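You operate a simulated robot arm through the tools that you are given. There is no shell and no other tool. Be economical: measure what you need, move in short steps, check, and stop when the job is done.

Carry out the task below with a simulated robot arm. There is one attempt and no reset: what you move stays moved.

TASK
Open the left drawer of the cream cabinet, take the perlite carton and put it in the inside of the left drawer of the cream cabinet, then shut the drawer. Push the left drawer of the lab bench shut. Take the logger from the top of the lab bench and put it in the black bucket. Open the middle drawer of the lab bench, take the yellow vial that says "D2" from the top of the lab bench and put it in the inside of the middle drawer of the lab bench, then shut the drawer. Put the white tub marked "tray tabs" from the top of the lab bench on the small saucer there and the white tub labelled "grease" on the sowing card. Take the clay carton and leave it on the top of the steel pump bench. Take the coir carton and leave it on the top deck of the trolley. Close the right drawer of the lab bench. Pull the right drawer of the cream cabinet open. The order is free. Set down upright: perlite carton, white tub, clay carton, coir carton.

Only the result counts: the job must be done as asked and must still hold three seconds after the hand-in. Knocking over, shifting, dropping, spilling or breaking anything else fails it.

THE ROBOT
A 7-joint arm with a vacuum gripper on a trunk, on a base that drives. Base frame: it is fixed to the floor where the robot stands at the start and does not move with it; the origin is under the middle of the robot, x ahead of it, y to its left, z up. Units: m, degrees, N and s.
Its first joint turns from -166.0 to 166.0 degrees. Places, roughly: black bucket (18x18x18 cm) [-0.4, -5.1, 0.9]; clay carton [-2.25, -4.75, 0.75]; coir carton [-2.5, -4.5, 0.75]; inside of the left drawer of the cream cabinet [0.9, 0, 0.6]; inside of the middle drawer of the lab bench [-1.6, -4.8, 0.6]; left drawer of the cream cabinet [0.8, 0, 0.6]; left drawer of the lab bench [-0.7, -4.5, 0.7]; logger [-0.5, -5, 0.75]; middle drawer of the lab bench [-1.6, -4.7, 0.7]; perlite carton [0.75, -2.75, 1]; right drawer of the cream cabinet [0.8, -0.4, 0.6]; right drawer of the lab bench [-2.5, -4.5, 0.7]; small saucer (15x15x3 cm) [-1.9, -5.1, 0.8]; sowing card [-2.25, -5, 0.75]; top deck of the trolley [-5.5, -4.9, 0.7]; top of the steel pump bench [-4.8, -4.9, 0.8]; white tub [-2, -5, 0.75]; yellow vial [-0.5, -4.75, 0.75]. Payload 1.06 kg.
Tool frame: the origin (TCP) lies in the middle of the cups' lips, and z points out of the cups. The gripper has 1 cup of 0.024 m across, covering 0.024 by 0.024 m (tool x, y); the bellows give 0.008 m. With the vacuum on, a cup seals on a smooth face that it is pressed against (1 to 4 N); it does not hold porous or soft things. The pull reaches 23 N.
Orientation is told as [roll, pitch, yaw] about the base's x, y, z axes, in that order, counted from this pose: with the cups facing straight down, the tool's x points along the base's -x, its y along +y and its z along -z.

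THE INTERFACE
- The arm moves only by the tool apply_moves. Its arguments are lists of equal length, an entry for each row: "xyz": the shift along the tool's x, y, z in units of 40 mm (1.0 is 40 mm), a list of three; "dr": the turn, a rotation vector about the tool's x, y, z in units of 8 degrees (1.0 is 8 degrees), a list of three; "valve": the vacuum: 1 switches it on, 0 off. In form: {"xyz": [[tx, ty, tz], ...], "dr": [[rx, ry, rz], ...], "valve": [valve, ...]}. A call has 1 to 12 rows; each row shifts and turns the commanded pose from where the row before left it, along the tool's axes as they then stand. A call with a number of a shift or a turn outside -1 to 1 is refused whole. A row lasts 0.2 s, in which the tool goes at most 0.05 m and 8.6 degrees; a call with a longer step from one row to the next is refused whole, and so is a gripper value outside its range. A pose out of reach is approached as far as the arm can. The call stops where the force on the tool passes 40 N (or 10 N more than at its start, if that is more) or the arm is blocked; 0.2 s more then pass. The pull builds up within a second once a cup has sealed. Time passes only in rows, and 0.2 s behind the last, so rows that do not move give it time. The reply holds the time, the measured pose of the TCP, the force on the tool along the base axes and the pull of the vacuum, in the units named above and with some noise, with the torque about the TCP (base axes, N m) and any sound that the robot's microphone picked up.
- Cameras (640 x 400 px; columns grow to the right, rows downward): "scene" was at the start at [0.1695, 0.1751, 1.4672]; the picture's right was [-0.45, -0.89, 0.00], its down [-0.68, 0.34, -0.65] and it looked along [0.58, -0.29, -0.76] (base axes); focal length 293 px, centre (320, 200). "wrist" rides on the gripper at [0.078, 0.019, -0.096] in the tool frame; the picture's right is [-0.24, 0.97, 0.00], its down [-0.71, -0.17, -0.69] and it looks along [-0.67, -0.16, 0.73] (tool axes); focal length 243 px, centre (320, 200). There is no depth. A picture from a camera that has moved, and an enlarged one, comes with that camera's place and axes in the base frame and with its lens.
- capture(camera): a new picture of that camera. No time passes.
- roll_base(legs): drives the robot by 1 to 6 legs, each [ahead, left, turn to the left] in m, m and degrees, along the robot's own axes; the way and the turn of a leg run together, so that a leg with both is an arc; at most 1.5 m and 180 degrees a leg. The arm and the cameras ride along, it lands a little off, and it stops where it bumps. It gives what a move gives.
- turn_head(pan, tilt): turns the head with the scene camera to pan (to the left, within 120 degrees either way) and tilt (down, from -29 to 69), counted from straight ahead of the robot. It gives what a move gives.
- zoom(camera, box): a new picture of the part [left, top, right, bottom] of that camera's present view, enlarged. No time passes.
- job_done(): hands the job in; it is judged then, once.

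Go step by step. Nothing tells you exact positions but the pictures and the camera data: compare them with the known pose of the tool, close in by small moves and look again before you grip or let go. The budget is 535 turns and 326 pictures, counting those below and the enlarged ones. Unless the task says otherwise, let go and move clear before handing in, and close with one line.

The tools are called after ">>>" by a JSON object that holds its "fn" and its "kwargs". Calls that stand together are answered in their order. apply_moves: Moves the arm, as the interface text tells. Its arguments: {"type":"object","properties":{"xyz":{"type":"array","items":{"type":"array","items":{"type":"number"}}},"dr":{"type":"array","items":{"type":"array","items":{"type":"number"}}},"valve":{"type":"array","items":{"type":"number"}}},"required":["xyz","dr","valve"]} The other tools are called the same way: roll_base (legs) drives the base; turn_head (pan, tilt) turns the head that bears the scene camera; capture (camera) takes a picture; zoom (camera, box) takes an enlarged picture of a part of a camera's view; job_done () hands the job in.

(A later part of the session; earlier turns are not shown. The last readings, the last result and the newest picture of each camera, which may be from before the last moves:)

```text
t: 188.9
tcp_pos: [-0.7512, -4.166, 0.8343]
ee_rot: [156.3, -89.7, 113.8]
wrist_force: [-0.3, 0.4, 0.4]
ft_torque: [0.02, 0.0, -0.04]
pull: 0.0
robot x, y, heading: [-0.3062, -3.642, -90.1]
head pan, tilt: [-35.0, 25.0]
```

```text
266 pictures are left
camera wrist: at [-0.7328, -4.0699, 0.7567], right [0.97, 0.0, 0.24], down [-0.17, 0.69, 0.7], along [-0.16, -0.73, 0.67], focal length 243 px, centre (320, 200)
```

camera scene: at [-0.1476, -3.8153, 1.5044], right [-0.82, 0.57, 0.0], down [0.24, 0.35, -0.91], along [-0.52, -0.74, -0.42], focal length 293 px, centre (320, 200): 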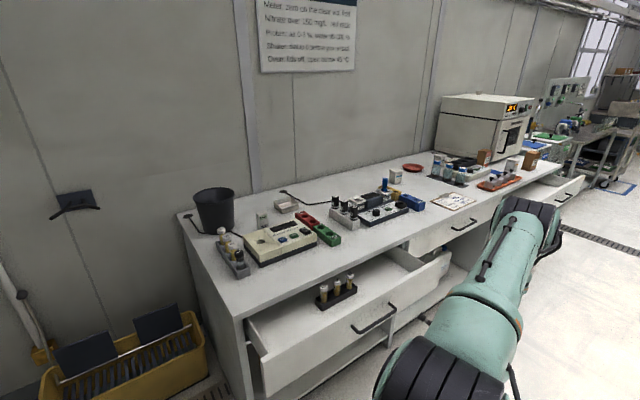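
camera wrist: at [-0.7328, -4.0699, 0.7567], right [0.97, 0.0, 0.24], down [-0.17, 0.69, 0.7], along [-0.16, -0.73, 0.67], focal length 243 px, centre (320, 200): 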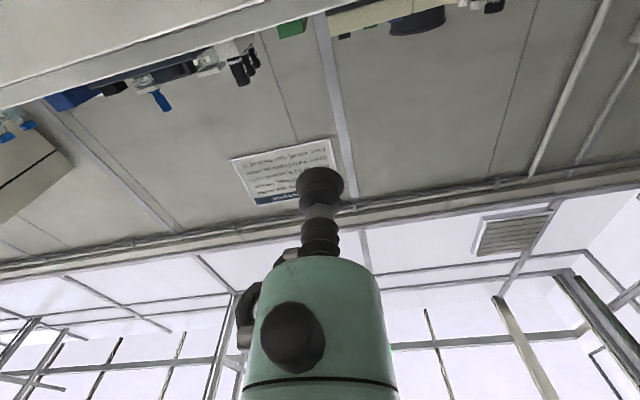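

Refined: bench top z≈0.85, drawer face near y≈-4.3, handle z≈0.70. I lower the cup to z≈0.77, above the handle, and look.

>>> {"fn": "apply_moves", "kwargs": {"xyz": [[0.8, 0, 0], [0.8, 0, 0]], "dr": [[0, 0, 0], [0, 0, 0]], "valve": [0, 0]}}

>>> {"fn": "capture", "kwargs": {"camera": "wrist"}}

>>> {"fn": "turn_head", "kwargs": {"pan": -25, "tilt": 45}}

>>> {"fn": "capture", "kwargs": {"camera": "scene"}}

```text
t: 189.5
tcp_pos: [-0.7488, -4.1655, 0.7695]
ee_rot: [157.6, -89.6, 112.5]
wrist_force: [0.0, -0.2, 0.3]
ft_torque: [-0.03, -0.01, -0.01]
pull: 0.1
robot x, y, heading: [-0.3037, -3.6388, -89.9]
head pan, tilt: [-35.0, 25.0]
```

```text
265 pictures are left
camera wrist: at [-0.7316, -4.07, 0.69], right [0.97, 0.0, 0.24], down [-0.17, 0.69, 0.7], along [-0.16, -0.73, 0.67], focal length 243 px, centre (320, 200)
```

wrist: 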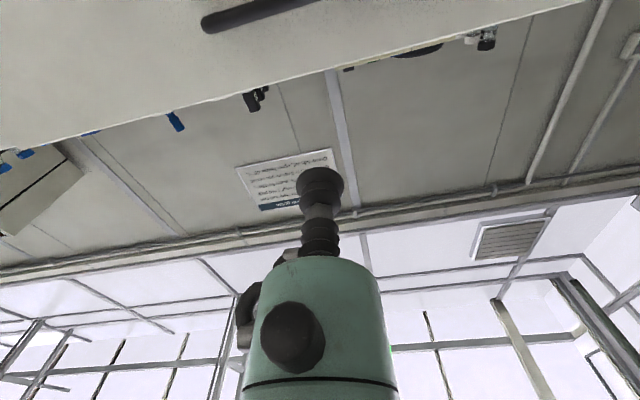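

```text
t: 190.4
tcp_pos: [-0.7511, -4.1655, 0.769]
ee_rot: [155.8, -89.7, 114.1]
wrist_force: [0.0, 0.5, -0.5]
ft_torque: [0.01, 0.02, 0.0]
pull: 0.1
robot x, y, heading: [-0.3028, -3.6423, -90.1]
head pan, tilt: [-25.0, 45.0]
```

```text
264 pictures are left
camera scene: at [-0.1291, -3.8136, 1.4738], right [-0.91, 0.42, 0.0], down [0.3, 0.64, -0.71], along [-0.3, -0.64, -0.71], focal length 293 px, centre (320, 200)
```

scene: 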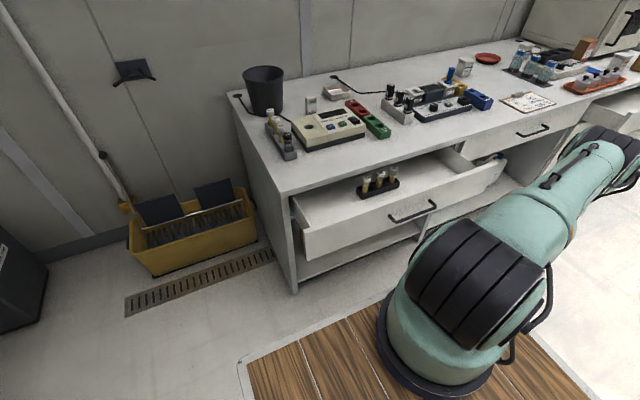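

>>> {"fn": "apply_moves", "kwargs": {"xyz": [[0.5, 0, 0], [0, 0, 1], [0, 0, 1], [0, 0, 1]], "dr": [[0, 0, 0], [0, 0, 0], [0, 0, 0], [0, 0, 0]], "valve": [0, 0, 0, 0]}}

>>> {"fn": "capture", "kwargs": {"camera": "wrist"}}

>>> {"fn": "zoom", "kwargs": {"camera": "scene", "box": [260, 120, 520, 280]}}

```text
t: 191.4
tcp_pos: [-0.7507, -4.2855, 0.7493]
ee_rot: [154.4, -89.7, 115.3]
wrist_force: [0.5, -0.9, 0.7]
ft_torque: [-0.01, 0.01, -0.01]
pull: 0.1
robot x, y, heading: [-0.3015, -3.6421, -90.0]
head pan, tilt: [-25.0, 45.0]
```

```text
263 pictures are left
camera wrist: at [-0.7322, -4.1903, 0.6716], right [0.97, 0.0, 0.24], down [-0.17, 0.69, 0.7], along [-0.16, -0.73, 0.67], focal length 243 px, centre (320, 200)
```

wrist: 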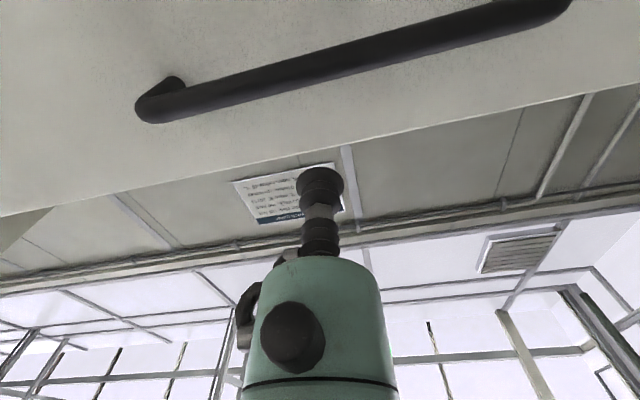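

```text
2.46 times, centred on (390, 200) of scene
camera zoom: at [-0.1293, -3.8134, 1.4738], right [-0.91, 0.42, 0.0], down [0.3, 0.64, -0.71], along [-0.3, -0.64, -0.71], focal length 721 px, centre (148, 200)
```

zoom: 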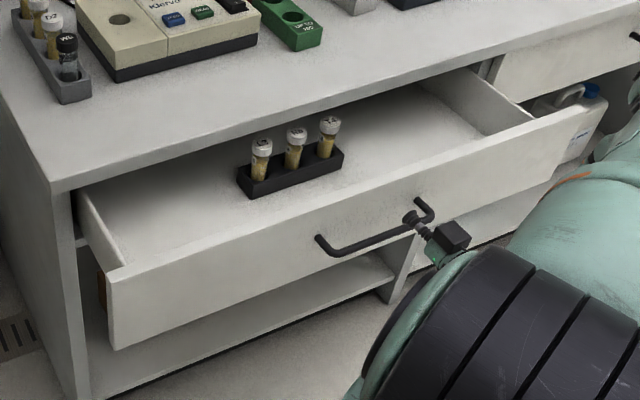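

>>> {"fn": "apply_moves", "kwargs": {"xyz": [[0.15, 0, 0.5], [0, 0, 0.4], [0, 0, 0.3], [0, 0, 0.2], [0, 0, 0.2]], "dr": [[0, 0, 0], [0, 0, 0], [0, 0, 0], [0, 0, 0], [0, 0, 0]], "valve": [0, 0, 0, 0, 0]}}

>>> {"fn": "capture", "kwargs": {"camera": "wrist"}}

```text
t: 192.6
tcp_pos: [-0.7502, -4.3492, 0.7473]
ee_rot: [155.2, -89.7, 114.8]
wrist_force: [-0.5, 0.6, -0.6]
ft_torque: [-0.02, -0.01, -0.02]
pull: 0.1
robot x, y, heading: [-0.3038, -3.6412, -90.1]
head pan, tilt: [-25.0, 45.0]
```

```text
261 pictures are left
camera wrist: at [-0.732, -4.2541, 0.6683], right [0.97, 0.0, 0.24], down [-0.17, 0.69, 0.7], along [-0.16, -0.73, 0.67], focal length 243 px, centre (320, 200)
```

wrist: 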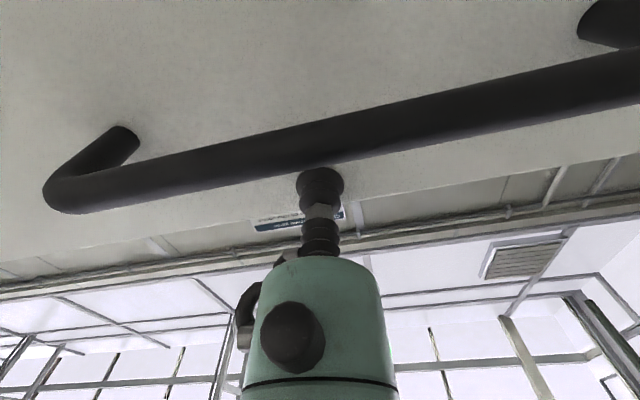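

The cup passes above the bar toward the face. I push on.

>>> {"fn": "apply_moves", "kwargs": {"xyz": [[0, 0, 0.3], [0, 0, 0.3], [0, 0, 0.3], [0, 0, 0.3], [0, 0, 0.3], [0, 0, 0.3]], "dr": [[0, 0, 0], [0, 0, 0], [0, 0, 0], [0, 0, 0], [0, 0, 0], [0, 0, 0]], "valve": [0, 0, 0, 0, 0, 0]}}

>>> {"fn": "capture", "kwargs": {"camera": "wrist"}}

>>> {"fn": "capture", "kwargs": {"camera": "scene"}}

```text
t: 194.0
tcp_pos: [-0.7511, -4.4213, 0.7451]
ee_rot: [152.0, -89.7, 118.1]
wrist_force: [0.8, 0.6, 0.0]
ft_torque: [-0.01, -0.01, -0.01]
pull: 0.1
robot x, y, heading: [-0.3063, -3.6398, -90.0]
head pan, tilt: [-25.0, 45.0]
```

```text
260 pictures are left
camera wrist: at [-0.7325, -4.3261, 0.6679], right [0.97, 0.0, 0.24], down [-0.17, 0.69, 0.7], along [-0.16, -0.73, 0.67], focal length 243 px, centre (320, 200)
```

wrist: 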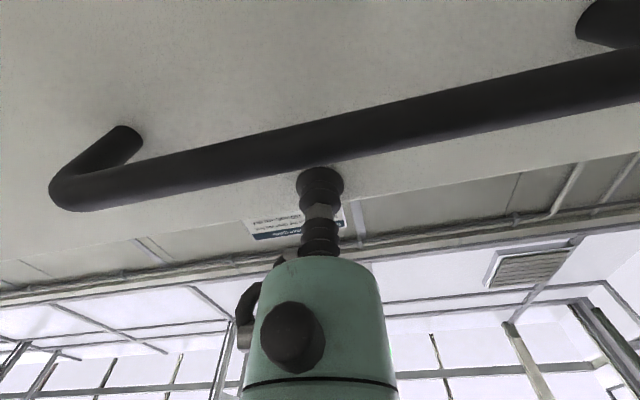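

```text
259 pictures are left
camera scene: at [-0.1291, -3.8135, 1.4738], right [-0.91, 0.42, 0.0], down [0.3, 0.64, -0.71], along [-0.3, -0.64, -0.71], focal length 293 px, centre (320, 200)
```

scene: 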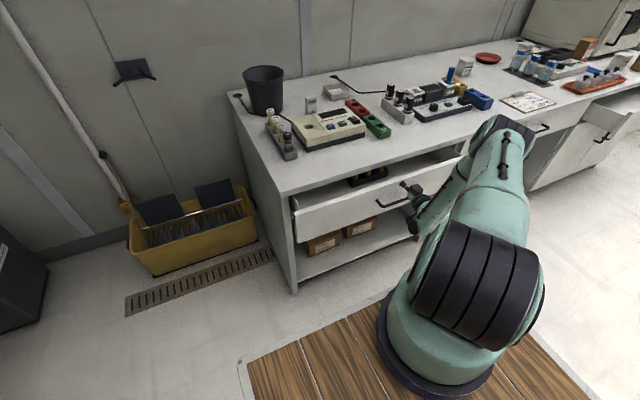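

>>> {"fn": "apply_moves", "kwargs": {"xyz": [[0, 0, 0.3], [0, 0, 0.3], [0, 0, 0.3], [0, 0, 0.3], [0, 0, 0.3], [0, 0, 0.2]], "dr": [[0, 0, 0], [0, 0, 0], [0, 0, 0], [0, 0, 0], [0, 0, 0], [0, 0, 0]], "valve": [0, 0, 0, 0, 0, 0]}}

>>> {"fn": "zoom", "kwargs": {"camera": "scene", "box": [220, 60, 540, 260]}}

```text
t: 195.4
tcp_pos: [-0.7501, -4.4892, 0.7456]
ee_rot: [158.4, -89.6, 111.5]
wrist_force: [-0.7, 1.6, 0.0]
ft_torque: [0.01, -0.03, 0.0]
pull: 0.1
robot x, y, heading: [-0.3056, -3.6403, -89.9]
head pan, tilt: [-25.0, 45.0]
```

```text
2.00 times, centred on (380, 160) of scene
camera zoom: at [-0.1291, -3.8136, 1.4738], right [-0.91, 0.42, 0.0], down [0.3, 0.64, -0.71], along [-0.3, -0.64, -0.71], focal length 586 px, centre (200, 280)
```

zoom: 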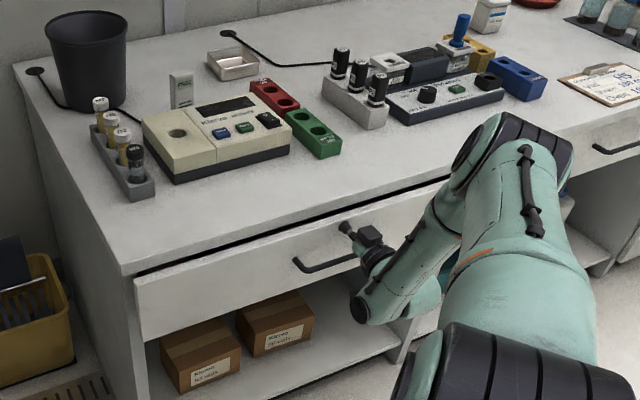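

>>> {"fn": "apply_moves", "kwargs": {"xyz": [[0, 0, 0.2], [0, 0, 0.2], [0, 0, 0.2], [0, 0, 0.2]], "dr": [[0, 0, 0], [0, 0, 0], [0, 0, 0], [0, 0, 0]], "valve": [0, 0, 0, 0]}}

>>> {"fn": "zoom", "kwargs": {"camera": "scene", "box": [220, 60, 540, 260]}}

```text
t: 196.4
tcp_pos: [-0.7525, -4.5209, 0.7476]
ee_rot: [160.2, -89.7, 109.7]
wrist_force: [-0.7, -0.2, 0.4]
ft_torque: [-0.02, 0.02, -0.01]
pull: 0.0
robot x, y, heading: [-0.3051, -3.637, -90.1]
head pan, tilt: [-25.0, 45.0]
```

```text
2.00 times, centred on (380, 160) of scene
camera zoom: at [-0.1291, -3.8136, 1.4738], right [-0.91, 0.42, 0.0], down [0.3, 0.64, -0.71], along [-0.3, -0.64, -0.71], focal length 586 px, centre (200, 280)
```

zoom: 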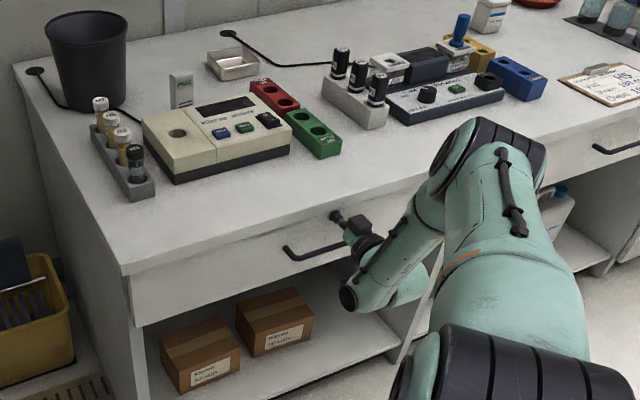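

>>> {"fn": "apply_moves", "kwargs": {"xyz": [[0, 0, 0.2], [0, 0, 0.2], [0, 0, 0.15]], "dr": [[0, 0, 0], [0, 0, 0], [0, 0, 0]], "valve": [0, 0, 0]}}

>>> {"fn": "zoom", "kwargs": {"camera": "scene", "box": [220, 110, 460, 260]}}

```text
t: 197.2
tcp_pos: [-0.7526, -4.5374, 0.7449]
ee_rot: [88.5, -89.8, -178.7]
wrist_force: [0.9, 11.6, 0.9]
ft_torque: [0.01, 0.05, -0.04]
pull: 0.1
robot x, y, heading: [-0.3053, -3.6379, -90.0]
head pan, tilt: [-25.0, 45.0]
stopped in row 3: the force on the tool passed its limit at 42 N (the readings are from after the stop); the commanded pose is now the measured one
```

```text
2.67 times, centred on (340, 185) of scene
camera zoom: at [-0.1291, -3.8128, 1.4738], right [-0.91, 0.42, 0.0], down [0.3, 0.64, -0.71], along [-0.3, -0.64, -0.71], focal length 781 px, centre (267, 240)
```

zoom: 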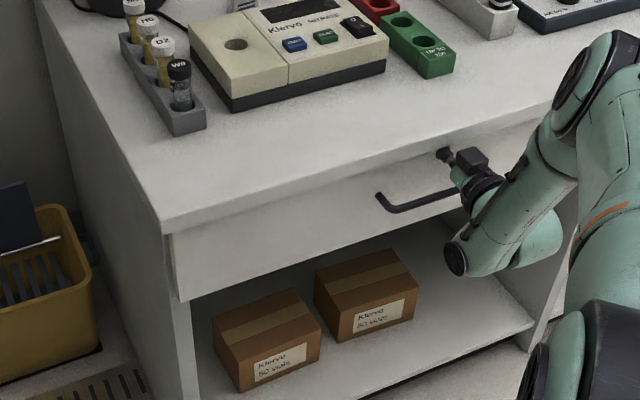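

The left lab drawer is shut. Next I back off and strafe to the middle drawer to open it.

>>> {"fn": "apply_moves", "kwargs": {"xyz": [[0, 0, -0.5], [0, 0, -1], [0, 0, -1], [0, 0, -1], [0, 0, -1], [0, 0, -1]], "dr": [[0, 0, 0], [0, 0, 0], [0, 0, 0], [0, 0, 0], [0, 0, 0], [0, 0, 0]], "valve": [0, 0, 0, 0, 0, 0]}}

>>> {"fn": "roll_base", "kwargs": {"legs": [[0, -0.8, 0]]}}

>>> {"fn": "capture", "kwargs": {"camera": "scene"}}

>>> {"fn": "capture", "kwargs": {"camera": "wrist"}}

```text
t: 198.7
tcp_pos: [-0.7513, -4.3197, 0.7431]
ee_rot: [108.2, -89.8, 161.5]
wrist_force: [-0.1, 0.3, -0.7]
ft_torque: [-0.02, -0.02, 0.02]
pull: 0.0
robot x, y, heading: [-0.3022, -3.6403, -90.0]
head pan, tilt: [-25.0, 45.0]
```

```text
t: 202.9
tcp_pos: [-1.5561, -4.3182, 0.7432]
ee_rot: [109.9, -89.7, 159.9]
wrist_force: [-0.3, 0.0, -0.4]
ft_torque: [0.02, 0.01, 0.01]
pull: 0.0
robot x, y, heading: [-1.1086, -3.6355, -90.2]
head pan, tilt: [-25.0, 45.0]
```

```text
255 pictures are left
camera scene: at [-0.9325, -3.8126, 1.4738], right [-0.91, 0.42, 0.0], down [0.3, 0.64, -0.71], along [-0.3, -0.64, -0.71], focal length 293 px, centre (320, 200)
```

scene: 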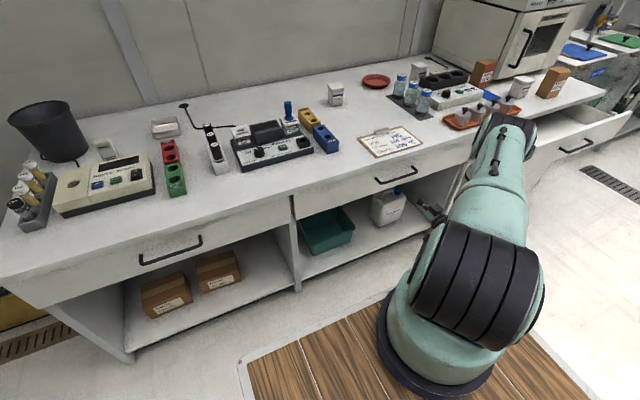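

```text
254 pictures are left
camera wrist: at [-1.5365, -4.222, 0.6655], right [0.97, 0.0, 0.24], down [-0.17, 0.69, 0.71], along [-0.17, -0.73, 0.67], focal length 243 px, centre (320, 200)
```

wrist: 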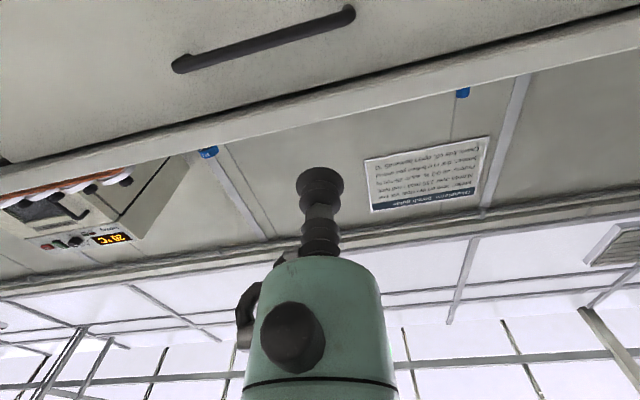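

The middle handle centre is at x≈-1.60, z≈0.70. I line up above it and seal on the face.

>>> {"fn": "apply_moves", "kwargs": {"xyz": [[0, -0.55, 0.5], [0, -0.55, 0.5], [0, 0, 1], [0, 0, 1], [0, 0, 1], [0, 0, 0.8]], "dr": [[0, 0, 0], [0, 0, 0], [0, 0, 0], [0, 0, 0], [0, 0, 0], [0, 0, 0]], "valve": [0, 0, 0, 0, 0, 0]}}

>>> {"fn": "capture", "kwargs": {"camera": "wrist"}}

```text
t: 204.3
tcp_pos: [-1.5981, -4.5102, 0.7408]
ee_rot: [100.0, -89.8, 169.7]
wrist_force: [0.1, 0.6, -0.3]
ft_torque: [0.02, 0.02, -0.02]
pull: 0.0
robot x, y, heading: [-1.1106, -3.636, -90.3]
head pan, tilt: [-25.0, 45.0]
```

```text
253 pictures are left
camera wrist: at [-1.5794, -4.4145, 0.6635], right [0.97, -0.01, 0.24], down [-0.17, 0.69, 0.71], along [-0.17, -0.73, 0.67], focal length 243 px, centre (320, 200)
```

wrist: 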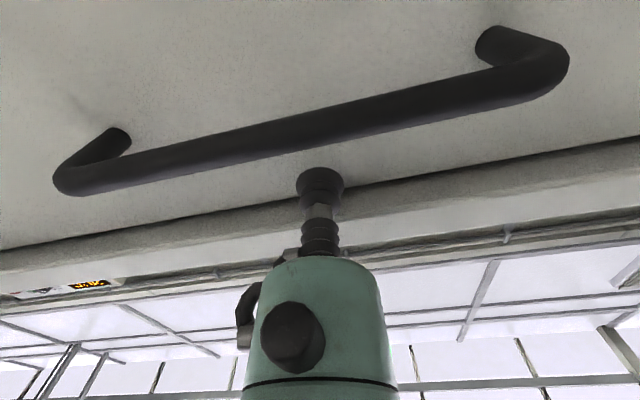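

>>> {"fn": "apply_moves", "kwargs": {"xyz": [[0, 0, 0.3], [0, 0, 0.2], [0, 0, 0.2], [0, 0, 0.1], [0, 0, 0], [0, 0, 0]], "dr": [[0, 0, 0], [0, 0, 0], [0, 0, 0], [0, 0, 0], [0, 0, 0], [0, 0, 0]], "valve": [1, 1, 1, 1, 1, 1]}}

```text
t: 205.4
tcp_pos: [-1.6, -4.5392, 0.7418]
ee_rot: [93.4, -89.8, 176.2]
wrist_force: [6.1, 16.1, 10.3]
ft_torque: [0.11, 0.11, -0.17]
pull: 22.7
robot x, y, heading: [-1.1105, -3.6374, -90.0]
head pan, tilt: [-25.0, 45.0]
stopped in row 5: the force on the tool passed its limit at 42 N (the readings are from after the stop); the commanded pose is now the measured one
```

Sealed. I pull the middle drawer open.

>>> {"fn": "apply_moves", "kwargs": {"xyz": [[0, 0, -0.2], [0, 0, -0.3], [0, 0, -0.4], [0, 0, -0.5], [0, 0, -0.5], [0, 0, -0.5], [0, 0, -0.5], [0, 0, -0.5], [0, 0, -0.5], [0, 0, -0.5], [0, 0, -0.5], [0, 0, -0.5]], "dr": [[0, 0, 0], [0, 0, 0], [0, 0, 0], [0, 0, 0], [0, 0, 0], [0, 0, 0], [0, 0, 0], [0, 0, 0], [0, 0, 0], [0, 0, 0], [0, 0, 0], [0, 0, 0]], "valve": [1, 1, 1, 1, 1, 1, 1, 1, 1, 1, 1, 1]}}

>>> {"fn": "capture", "kwargs": {"camera": "scene"}}

```text
t: 208.0
tcp_pos: [-1.5972, -4.3234, 0.7417]
ee_rot: [81.8, -89.8, -172.2]
wrist_force: [-7.4, 0.3, 3.0]
ft_torque: [0.08, 0.05, 0.05]
pull: 23.0
robot x, y, heading: [-1.1114, -3.6352, -90.0]
head pan, tilt: [-25.0, 45.0]
```

```text
252 pictures are left
camera scene: at [-0.9325, -3.8122, 1.4738], right [-0.91, 0.42, 0.0], down [0.3, 0.64, -0.71], along [-0.3, -0.64, -0.71], focal length 293 px, centre (320, 200)
```

scene: 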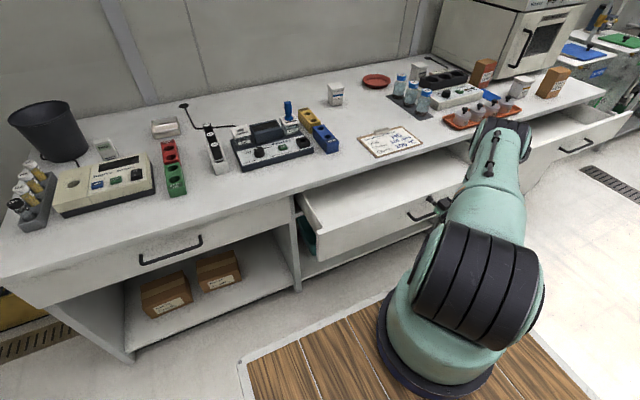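

>>> {"fn": "apply_moves", "kwargs": {"xyz": [[0, 0, -0.5], [0, 0, -0.5], [0, 0, 0], [0, 0, 0], [0, 0, 0], [0, 0, 0], [0, 0, -0.5], [0, 0, -1], [0, 0, -1]], "dr": [[0, 0, 0], [0, 0, 0], [0, 0, 0], [0, 0, 0], [0, 0, 0], [0, 0, 0], [0, 0, 0], [0, 0, 0], [0, 0, 0]], "valve": [1, 1, 0, 0, 0, 0, 0, 0, 0]}}

>>> {"fn": "apply_moves", "kwargs": {"xyz": [[-1, 0, 0], [-1, 0, 0], [-1, 0, 0], [-1, 0, 0], [-1, 0, 0], [-1, 0, 0], [-1, 0, 0], [-1, 0, 0], [-1, 0, 0], [-1, 0, 0], [-1, 0, 0], [-1, 0, 0]], "dr": [[0, 0, 0], [0, 0, 0], [0, 0, 0], [0, 0, 0], [0, 0, 0], [0, 0, 0], [0, 0, 0], [0, 0, 0], [0, 0, 0], [0, 0, 0], [0, 0, 0], [0, 0, 0]], "valve": [0, 0, 0, 0, 0, 0, 0, 0, 0, 0, 0, 0]}}

>>> {"fn": "apply_moves", "kwargs": {"xyz": [[0, 0, 0], [0, 0, 0], [0, 0, 0], [0, 0, 0], [0, 0, 0], [0, 0, 0], [0, 0, 0], [0, 0, 0], [0, 0, 0], [0, 0, 0], [0, 0, 0], [0, 0, 0]], "dr": [[0, 1, 0], [0, 1, 0], [0, 1, 0], [0, 1, 0], [0, 1, 0], [0, 1, 0], [0, 1, 0], [0, 1, 0], [0, 1, 0], [0, 1, 0], [0, 1, 0], [0, 0.25, 0]], "valve": [0, 0, 0, 0, 0, 0, 0, 0, 0, 0, 0, 0]}}

>>> {"fn": "capture", "kwargs": {"camera": "scene"}}

>>> {"fn": "capture", "kwargs": {"camera": "wrist"}}

```text
t: 210.0
tcp_pos: [-1.5963, -4.1839, 0.7422]
ee_rot: [85.1, -89.7, -175.3]
wrist_force: [-0.4, -0.8, 0.5]
ft_torque: [-0.04, 0.0, 0.0]
pull: 0.0
robot x, y, heading: [-1.1075, -3.6348, -89.9]
head pan, tilt: [-25.0, 45.0]
```

```text
t: 212.6
tcp_pos: [-1.5999, -4.1854, 1.2182]
ee_rot: [82.5, -89.6, -172.9]
wrist_force: [-0.2, 0.1, 1.1]
ft_torque: [-0.02, 0.02, 0.02]
pull: 0.0
robot x, y, heading: [-1.1076, -3.6403, -90.0]
head pan, tilt: [-25.0, 45.0]
```

```text
t: 215.2
tcp_pos: [-1.6011, -4.1838, 1.2226]
ee_rot: [0.2, 0.2, -90.3]
wrist_force: [0.2, 0.8, -0.5]
ft_torque: [0.0, 0.0, -0.01]
pull: 0.0
robot x, y, heading: [-1.1064, -3.6397, -90.1]
head pan, tilt: [-25.0, 45.0]
```

```text
251 pictures are left
camera scene: at [-0.9324, -3.8121, 1.4738], right [-0.91, 0.42, 0.0], down [0.3, 0.64, -0.71], along [-0.3, -0.64, -0.71], focal length 293 px, centre (320, 200)
```

scene: 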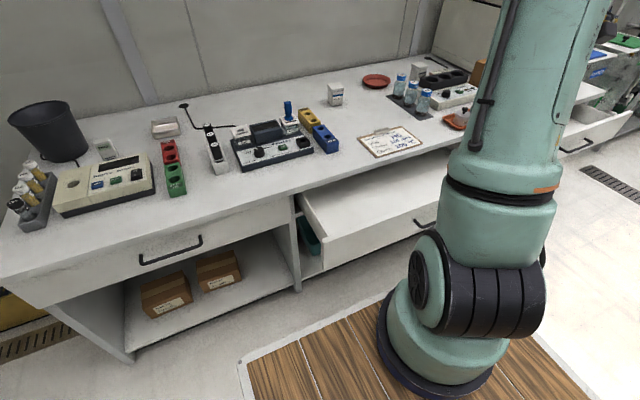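

```text
250 pictures are left
camera wrist: at [-1.5823, -4.1049, 1.3187], right [0.97, -0.24, 0.0], down [-0.18, -0.71, 0.68], along [-0.16, -0.66, -0.73], focal length 243 px, centre (320, 200)
```

wrist: 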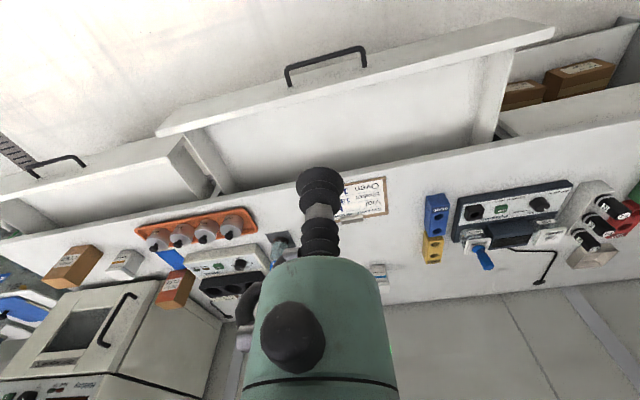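

Middle drawer is open and empty. I zoom on the tubs, vials and logger candidates.

>>> {"fn": "zoom", "kwargs": {"camera": "scene", "box": [0, 90, 240, 240]}}

>>> {"fn": "zoom", "kwargs": {"camera": "scene", "box": [230, 60, 480, 180]}}

>>> {"fn": "zoom", "kwargs": {"camera": "wrist", "box": [40, 200, 280, 340]}}

```text
2.67 times, centred on (120, 165) of scene
camera zoom: at [-0.9324, -3.8121, 1.4738], right [-0.91, 0.42, 0.0], down [0.3, 0.64, -0.71], along [-0.3, -0.64, -0.71], focal length 781 px, centre (853, 293)
```

zoom: 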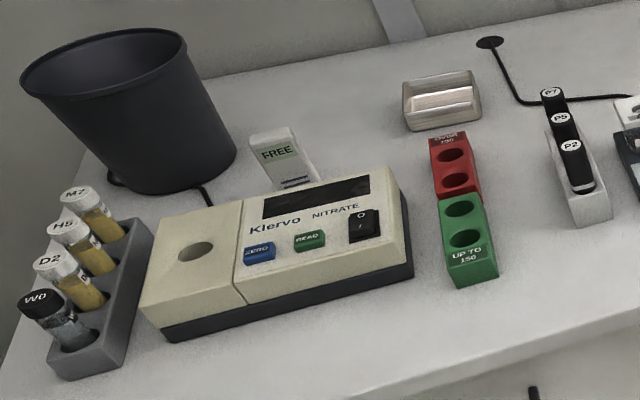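

```text
2.56 times, centred on (355, 120) of scene
camera zoom: at [-0.9324, -3.8121, 1.4738], right [-0.91, 0.42, 0.0], down [0.3, 0.64, -0.71], along [-0.3, -0.64, -0.71], focal length 750 px, centre (230, 405)
```

zoom: 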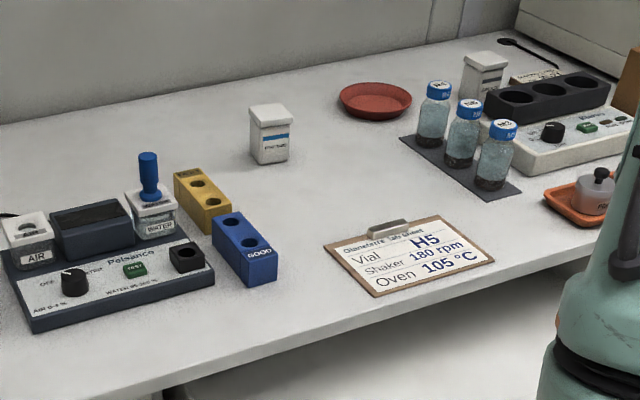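

```text
2.67 times, centred on (160, 270) of wrist
camera zoom: at [-1.5823, -4.1049, 1.3187], right [0.97, -0.24, 0.0], down [-0.18, -0.71, 0.68], along [-0.16, -0.66, -0.73], focal length 647 px, centre (747, 13)
```

zoom: 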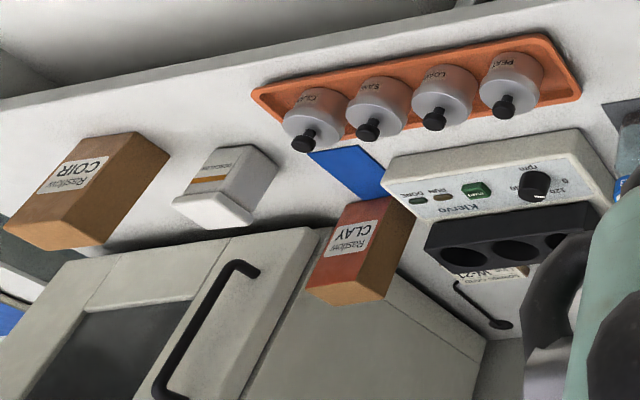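

I've identified D2 (third from the back in the grey rack, cap ≈(-0.40, -4.755, 0.89)) and the "FREE" stick, probably the logger, near (-0.60, -4.96). I strafe back left to reach them.

>>> {"fn": "roll_base", "kwargs": {"legs": [[0.2, 0.85, 0]]}}

>>> {"fn": "turn_head", "kwargs": {"pan": -5, "tilt": 45}}

>>> {"fn": "capture", "kwargs": {"camera": "scene"}}

>>> {"fn": "capture", "kwargs": {"camera": "wrist"}}

```text
t: 219.8
tcp_pos: [-0.7565, -4.3857, 1.2233]
ee_rot: [0.2, 0.2, -90.6]
wrist_force: [-0.8, -0.6, 0.3]
ft_torque: [-0.04, 0.02, -0.03]
pull: 0.1
robot x, y, heading: [-0.2606, -3.8391, -90.7]
head pan, tilt: [-25.0, 45.0]
```

```text
t: 220.7
tcp_pos: [-0.7563, -4.3842, 1.223]
ee_rot: [0.2, 0.0, -90.6]
wrist_force: [-0.1, -0.6, 0.0]
ft_torque: [-0.03, 0.02, 0.01]
pull: 0.0
robot x, y, heading: [-0.2655, -3.8465, -90.5]
head pan, tilt: [-5.0, 45.0]
```

```text
246 pictures are left
camera scene: at [-0.0594, -4.0259, 1.4738], right [-1.0, 0.1, 0.0], down [0.07, 0.7, -0.71], along [-0.07, -0.7, -0.71], focal length 293 px, centre (320, 200)
```

scene: 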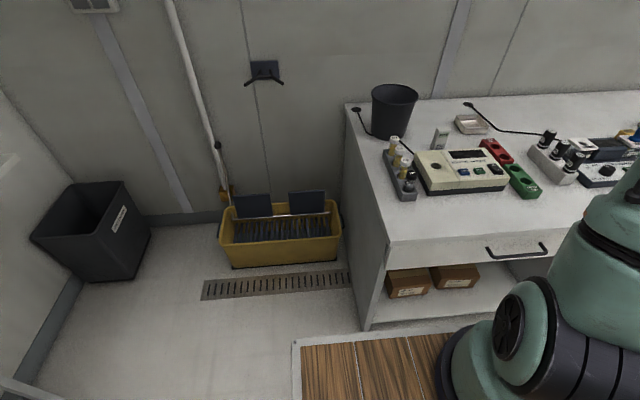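

```text
245 pictures are left
camera wrist: at [-0.7381, -4.3075, 1.3184], right [0.97, -0.25, 0.0], down [-0.18, -0.71, 0.68], along [-0.17, -0.66, -0.73], focal length 243 px, centre (320, 200)
```

wrist: 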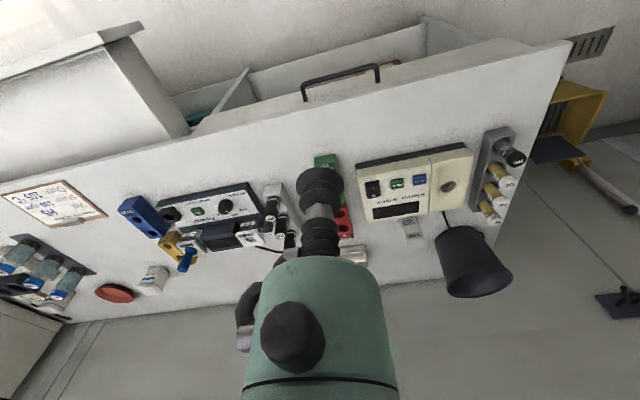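

>>> {"fn": "zoom", "kwargs": {"camera": "scene", "box": [340, 70, 500, 210]}}

>>> {"fn": "zoom", "kwargs": {"camera": "wrist", "box": [380, 120, 540, 260]}}

```text
2.86 times, centred on (420, 140) of scene
camera zoom: at [-0.0594, -4.0259, 1.4738], right [-1.0, 0.1, 0.0], down [0.07, 0.7, -0.71], along [-0.07, -0.7, -0.71], focal length 837 px, centre (34, 371)
```

zoom: 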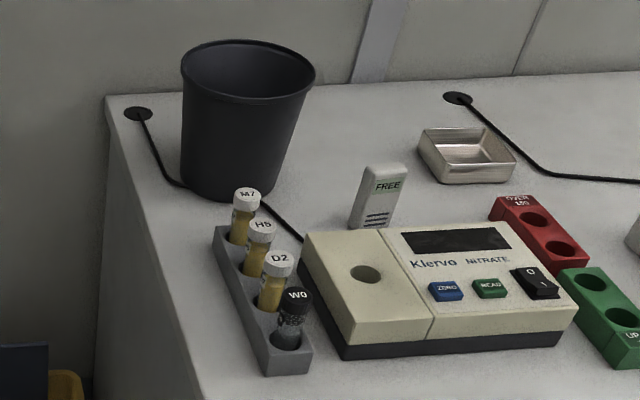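

```text
2.86 times, centred on (460, 190) of wrist
camera zoom: at [-0.7381, -4.3075, 1.3184], right [0.97, -0.25, 0.0], down [-0.18, -0.71, 0.68], along [-0.17, -0.66, -0.73], focal length 693 px, centre (-80, 229)
```

zoom: 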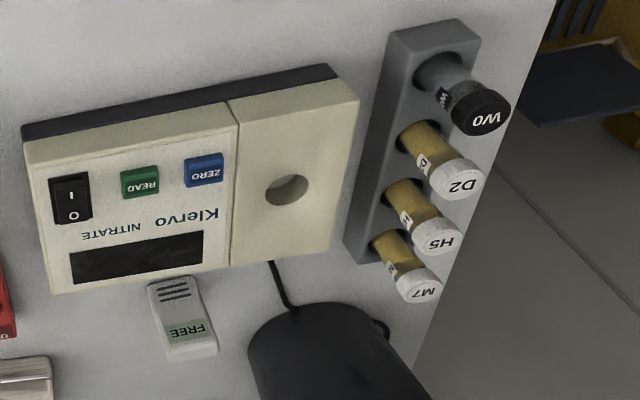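

D2's cap top computes to (-0.411, -4.746, 0.897). I drive a bit nearer and move the cup above it.

>>> {"fn": "roll_base", "kwargs": {"legs": [[0.1, 0, 0]]}}

>>> {"fn": "apply_moves", "kwargs": {"xyz": [[-0.645, 0.87, 0], [-0.645, 0.87, 0], [-0.645, 0.87, 0], [-0.645, 0.87, 0], [-0.645, 0.87, 0], [-0.645, 0.87, 0], [-0.645, 0.87, 0], [-0.645, 0.87, 0], [-0.645, 0.87, 0], [-0.645, 0.87, 0], [0, 0, 1], [0, 0, 1]], "dr": [[0, 0, 0], [0, 0, 0], [0, 0, 0], [0, 0, 0], [0, 0, 0], [0, 0, 0], [0, 0, 0], [0, 0, 0], [0, 0, 0], [0, 0, 0], [0, 0, 0], [0, 0, 0]], "valve": [0, 0, 0, 0, 0, 0, 0, 0, 0, 0, 0, 0]}}

>>> {"fn": "capture", "kwargs": {"camera": "wrist"}}

>>> {"fn": "capture", "kwargs": {"camera": "scene"}}

```text
t: 221.8
tcp_pos: [-0.757, -4.4862, 1.2217]
ee_rot: [0.3, 0.2, -90.7]
wrist_force: [0.6, 0.4, -0.2]
ft_torque: [0.03, -0.03, 0.0]
pull: 0.0
robot x, y, heading: [-0.2616, -3.9439, -90.5]
head pan, tilt: [-5.0, 45.0]
```

```text
t: 224.4
tcp_pos: [-0.4112, -4.7448, 1.1433]
ee_rot: [0.2, 0.1, -90.6]
wrist_force: [-0.5, 0.1, 0.2]
ft_torque: [0.01, 0.01, 0.01]
pull: 0.1
robot x, y, heading: [-0.262, -3.9407, -90.2]
head pan, tilt: [-5.0, 45.0]
```

```text
242 pictures are left
camera wrist: at [-0.392, -4.6663, 1.239], right [0.97, -0.24, 0.0], down [-0.18, -0.71, 0.68], along [-0.16, -0.66, -0.73], focal length 243 px, centre (320, 200)
```

wrist: 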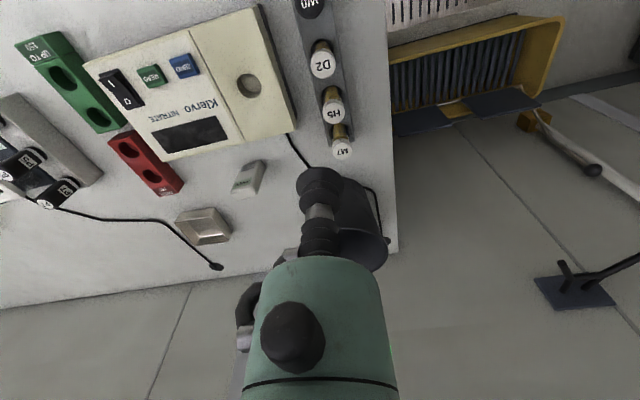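

```text
241 pictures are left
camera scene: at [-0.0599, -4.1254, 1.4738], right [-1.0, 0.09, 0.0], down [0.07, 0.7, -0.71], along [-0.07, -0.7, -0.71], focal length 293 px, centre (320, 200)
```

scene: 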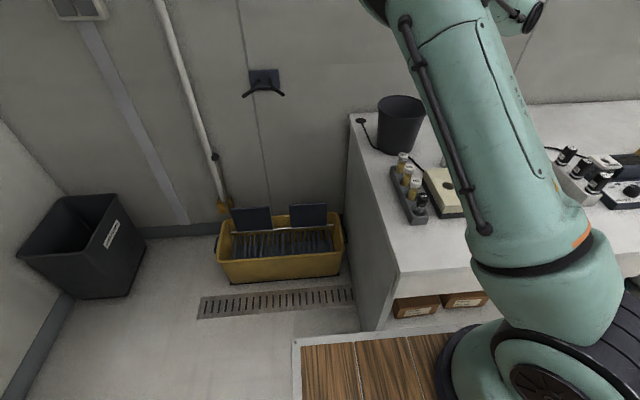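

The D2 cap is right below. I descend to just above it and check.

>>> {"fn": "apply_moves", "kwargs": {"xyz": [[-0.1, 0.1, 1], [0, 0, 1], [0, 0, 1], [0, 0, 1], [0, 0, 1]], "dr": [[0, 0, 0], [0, 0, 0], [0, 0, 0], [0, 0, 0], [0, 0, 0]], "valve": [0, 0, 0, 0, 0]}}

>>> {"fn": "zoom", "kwargs": {"camera": "wrist", "box": [220, 60, 420, 260]}}

>>> {"fn": "zoom", "kwargs": {"camera": "scene", "box": [340, 80, 500, 240]}}

```text
t: 225.6
tcp_pos: [-0.4059, -4.7504, 0.943]
ee_rot: [0.1, 0.1, -90.6]
wrist_force: [0.1, -0.2, -0.3]
ft_torque: [-0.02, 0.03, 0.01]
pull: 0.2
robot x, y, heading: [-0.2656, -3.9403, -90.5]
head pan, tilt: [-5.0, 45.0]
```

```text
2.00 times, centred on (320, 160) of wrist
camera zoom: at [-0.3867, -4.6729, 1.0384], right [0.97, -0.24, 0.0], down [-0.18, -0.71, 0.68], along [-0.16, -0.66, -0.73], focal length 485 px, centre (320, 280)
```

zoom: 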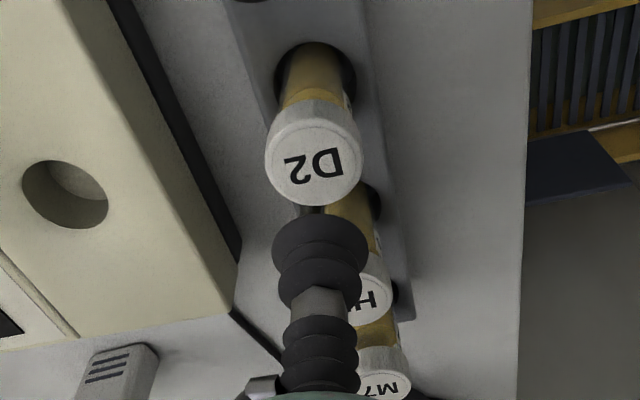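

```text
2.50 times, centred on (420, 160) of scene
camera zoom: at [-0.0599, -4.1254, 1.4738], right [-1.0, 0.09, 0.0], down [0.07, 0.7, -0.71], along [-0.07, -0.7, -0.71], focal length 732 px, centre (70, 300)
```

zoom: 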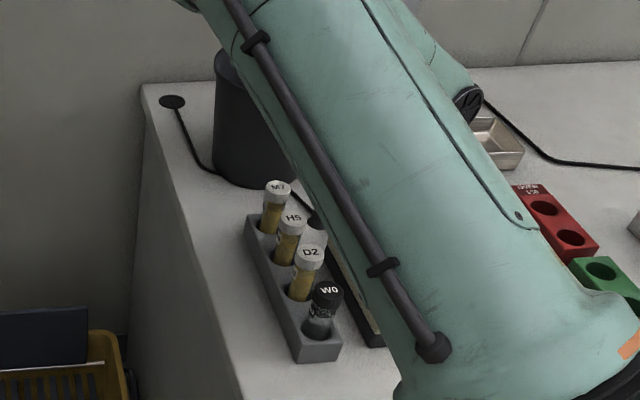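

The cup is centred on D2 (cap about 3 cm wide). I seal on it.

>>> {"fn": "apply_moves", "kwargs": {"xyz": [[0, 0, 0.6], [0, 0, 0.25], [0, 0, 0.2], [0, 0, 0.15], [0, 0, 0]], "dr": [[0, 0, 0], [0, 0, 0], [0, 0, 0], [0, 0, 0], [0, 0, 0]], "valve": [1, 1, 1, 1, 1]}}

```text
t: 226.8
tcp_pos: [-0.4068, -4.7503, 0.8961]
ee_rot: [0.2, -0.2, -90.6]
wrist_force: [0.3, 0.4, 14.6]
ft_torque: [0.04, -0.01, 0.02]
pull: 22.4
robot x, y, heading: [-0.2577, -3.9404, -90.1]
head pan, tilt: [-5.0, 45.0]
```

Sealed. I lift straight up, slowly at first.

>>> {"fn": "apply_moves", "kwargs": {"xyz": [[0, 0, -0.3], [0, 0, -0.5], [0, 0, -0.5], [0, 0, -0.7], [0, 0, -0.7], [0, 0, -1], [0, 0, -1], [0, 0, -1]], "dr": [[0, 0, 0], [0, 0, 0], [0, 0, 0], [0, 0, 0], [0, 0, 0], [0, 0, 0], [0, 0, 0], [0, 0, 0]], "valve": [1, 1, 1, 1, 1, 1, 1, 1]}}

>>> {"fn": "capture", "kwargs": {"camera": "wrist"}}

>>> {"fn": "zoom", "kwargs": {"camera": "scene", "box": [340, 40, 540, 240]}}

```text
t: 228.6
tcp_pos: [-0.4109, -4.7502, 1.1238]
ee_rot: [0.2, 0.0, -90.6]
wrist_force: [-0.4, 0.0, -0.4]
ft_torque: [0.01, 0.0, -0.02]
pull: 22.9
robot x, y, heading: [-0.262, -3.9402, -90.5]
head pan, tilt: [-5.0, 45.0]
```

```text
238 pictures are left
camera wrist: at [-0.3915, -4.6723, 1.2193], right [0.97, -0.24, 0.0], down [-0.18, -0.71, 0.68], along [-0.16, -0.66, -0.73], focal length 243 px, centre (320, 200)
```

wrist: 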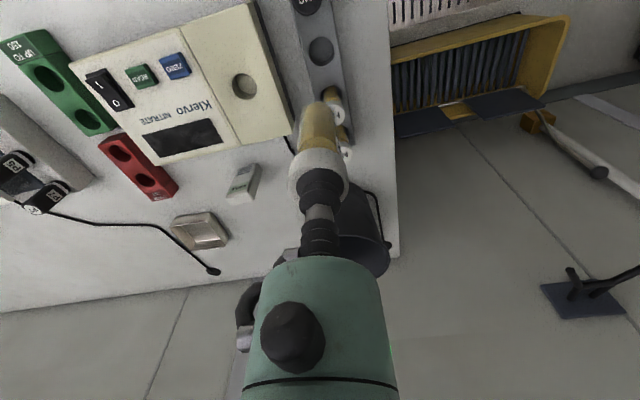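

```text
2.00 times, centred on (440, 140) of scene
camera zoom: at [-0.0599, -4.126, 1.4737], right [-1.0, 0.09, 0.0], down [0.07, 0.7, -0.71], along [-0.07, -0.7, -0.71], focal length 586 px, centre (80, 320)
```

zoom: 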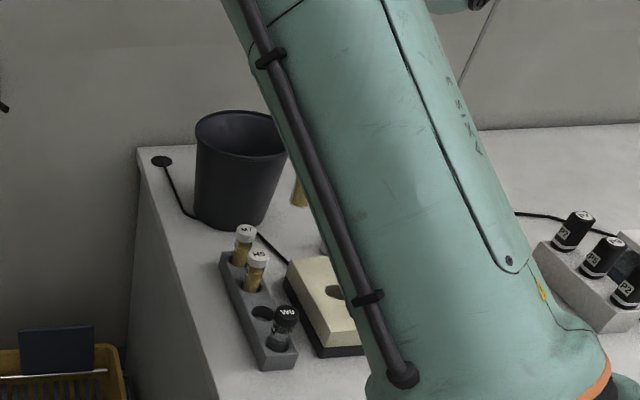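

D2 is in hand and the rest stand undisturbed. I retract and carry it to the open middle drawer.

>>> {"fn": "apply_moves", "kwargs": {"xyz": [[0, 0, -1], [0, 0, -1], [0.645, -0.87, 0], [0.645, -0.87, 0], [0.645, -0.87, 0], [0.645, -0.87, 0], [0.645, -0.87, 0], [0.645, -0.87, 0], [0.645, -0.87, 0], [0.645, -0.87, 0], [0.645, -0.87, 0], [0.645, -0.87, 0]], "dr": [[0, 0, 0], [0, 0, 0], [0, 0, 0], [0, 0, 0], [0, 0, 0], [0, 0, 0], [0, 0, 0], [0, 0, 0], [0, 0, 0], [0, 0, 0], [0, 0, 0], [0, 0, 0]], "valve": [1, 1, 1, 1, 1, 1, 1, 1, 1, 1, 1, 1]}}

>>> {"fn": "roll_base", "kwargs": {"legs": [[-0.25, 0, 0], [0, -0.85, 0]]}}

>>> {"fn": "turn_head", "kwargs": {"pan": -25, "tilt": 45}}

>>> {"fn": "capture", "kwargs": {"camera": "scene"}}

>>> {"fn": "capture", "kwargs": {"camera": "wrist"}}

```text
t: 231.2
tcp_pos: [-0.7519, -4.4871, 1.2017]
ee_rot: [0.2, 0.1, -90.5]
wrist_force: [0.6, -1.0, -0.5]
ft_torque: [0.02, 0.01, -0.03]
pull: 23.2
robot x, y, heading: [-0.2631, -3.9413, -90.6]
head pan, tilt: [-5.0, 45.0]
```

```text
t: 237.1
tcp_pos: [-1.5885, -4.2514, 1.2017]
ee_rot: [0.2, 0.2, -89.3]
wrist_force: [-0.1, -1.3, -0.2]
ft_torque: [0.04, 0.03, 0.02]
pull: 22.5
robot x, y, heading: [-1.1102, -3.6975, -89.3]
head pan, tilt: [-5.0, 45.0]
```

```text
t: 238.0
tcp_pos: [-1.5893, -4.2517, 1.2016]
ee_rot: [0.2, 0.1, -89.3]
wrist_force: [0.4, 0.4, 0.1]
ft_torque: [0.0, -0.02, 0.01]
pull: 22.2
robot x, y, heading: [-1.1116, -3.6941, -89.0]
head pan, tilt: [-25.0, 45.0]
```

```text
236 pictures are left
camera scene: at [-0.9314, -3.8681, 1.4738], right [-0.91, 0.41, 0.0], down [0.29, 0.65, -0.71], along [-0.29, -0.65, -0.71], focal length 293 px, centre (320, 200)
```

scene: 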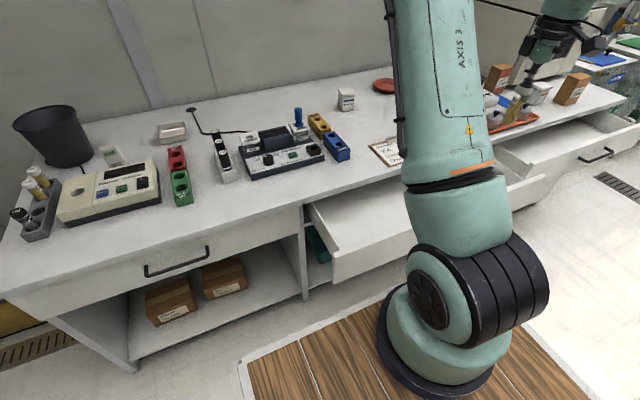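

```text
235 pictures are left
camera wrist: at [-1.5721, -4.1732, 1.2979], right [0.97, -0.22, 0.0], down [-0.17, -0.71, 0.68], along [-0.15, -0.67, -0.73], focal length 243 px, centre (320, 200)
```

wrist: 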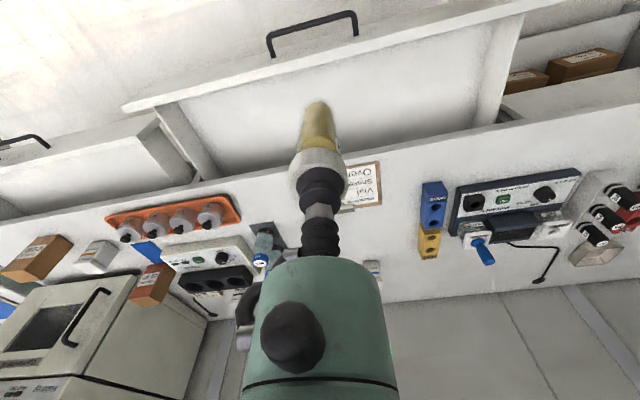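

I centre over the drawer opening (y≈-4.395) and lower.

>>> {"fn": "apply_moves", "kwargs": {"xyz": [[-0.9, 0, 0], [-0.9, 0, 0], [-0.9, 0, 0], [-0.9, 0, 0], [0, 0, 1], [0, 0, 1], [0, 0, 1], [0, 0, 1], [0, 0, 1], [0, 0, 1], [0, 0, 1]], "dr": [[0, 0, 0], [0, 0, 0], [0, 0, 0], [0, 0, 0], [0, 0, 0], [0, 0, 0], [0, 0, 0], [0, 0, 0], [0, 0, 0], [0, 0, 0], [0, 0, 0]], "valve": [1, 1, 1, 1, 1, 1, 1, 1, 1, 1, 1]}}

>>> {"fn": "capture", "kwargs": {"camera": "wrist"}}

>>> {"fn": "capture", "kwargs": {"camera": "scene"}}

```text
t: 240.4
tcp_pos: [-1.5862, -4.3977, 0.922]
ee_rot: [0.3, 0.0, -89.3]
wrist_force: [0.4, -0.2, -0.6]
ft_torque: [-0.01, 0.0, -0.03]
pull: 22.7
robot x, y, heading: [-1.1097, -3.6968, -89.1]
head pan, tilt: [-25.0, 45.0]
```

```text
234 pictures are left
camera wrist: at [-1.5697, -4.3195, 1.0176], right [0.97, -0.22, 0.0], down [-0.17, -0.71, 0.68], along [-0.15, -0.67, -0.73], focal length 243 px, centre (320, 200)
```

wrist: 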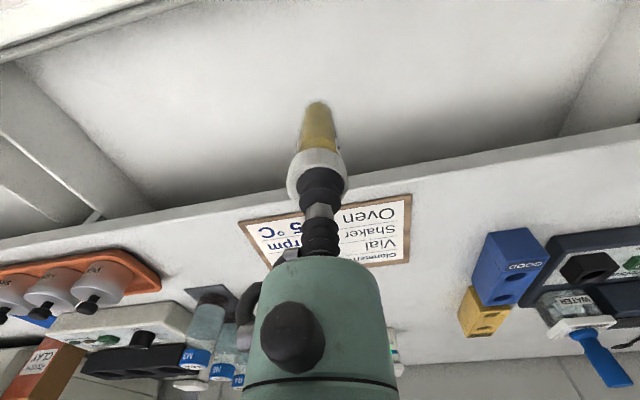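

```text
233 pictures are left
camera scene: at [-0.9313, -3.8678, 1.4738], right [-0.91, 0.41, 0.0], down [0.29, 0.65, -0.71], along [-0.29, -0.65, -0.71], focal length 293 px, centre (320, 200)
```

scene: 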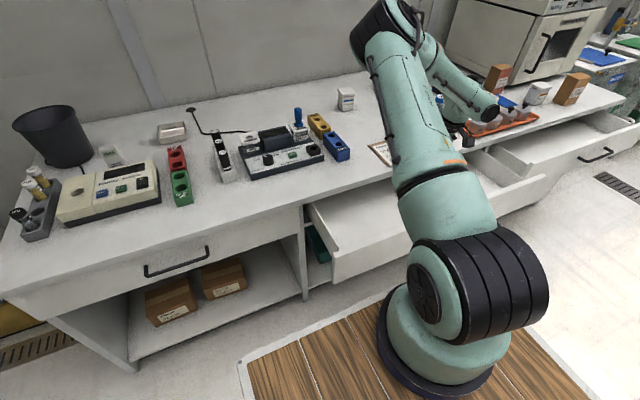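

>>> {"fn": "apply_moves", "kwargs": {"xyz": [[0, 0, 0.8], [0, 0, 0.8], [0, 0, 0.5], [0, 0, 0.3], [0, 0, 0.2], [0, 0, 0.2]], "dr": [[0, 0, 0], [0, 0, 0], [0, 0, 0], [0, 0, 0], [0, 0, 0], [0, 0, 0]], "valve": [1, 1, 1, 1, 1, 1]}}

>>> {"fn": "capture", "kwargs": {"camera": "wrist"}}

>>> {"fn": "capture", "kwargs": {"camera": "scene"}}

```text
t: 241.8
tcp_pos: [-1.5851, -4.3957, 0.8096]
ee_rot: [0.2, 0.1, -89.3]
wrist_force: [0.4, 0.5, 0.1]
ft_torque: [0.0, -0.02, -0.01]
pull: 22.9
robot x, y, heading: [-1.1103, -3.6964, -89.1]
head pan, tilt: [-25.0, 45.0]
```

```text
232 pictures are left
camera wrist: at [-1.5684, -4.3165, 0.9059], right [0.97, -0.22, 0.0], down [-0.16, -0.71, 0.68], along [-0.15, -0.67, -0.73], focal length 243 px, centre (320, 200)
```

wrist: 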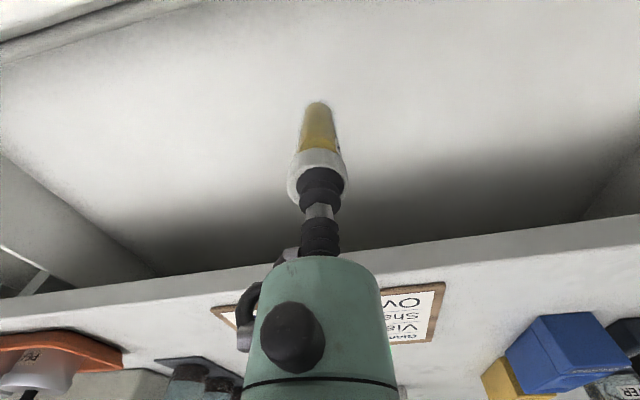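

```text
231 pictures are left
camera scene: at [-0.9314, -3.8681, 1.4738], right [-0.91, 0.41, 0.0], down [0.29, 0.65, -0.71], along [-0.29, -0.65, -0.71], focal length 293 px, centre (320, 200)
```

scene: 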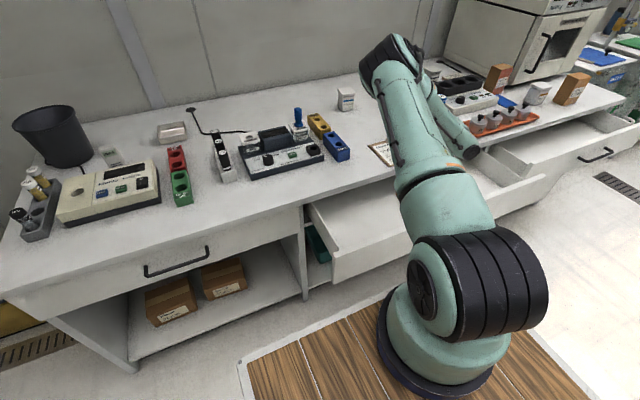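

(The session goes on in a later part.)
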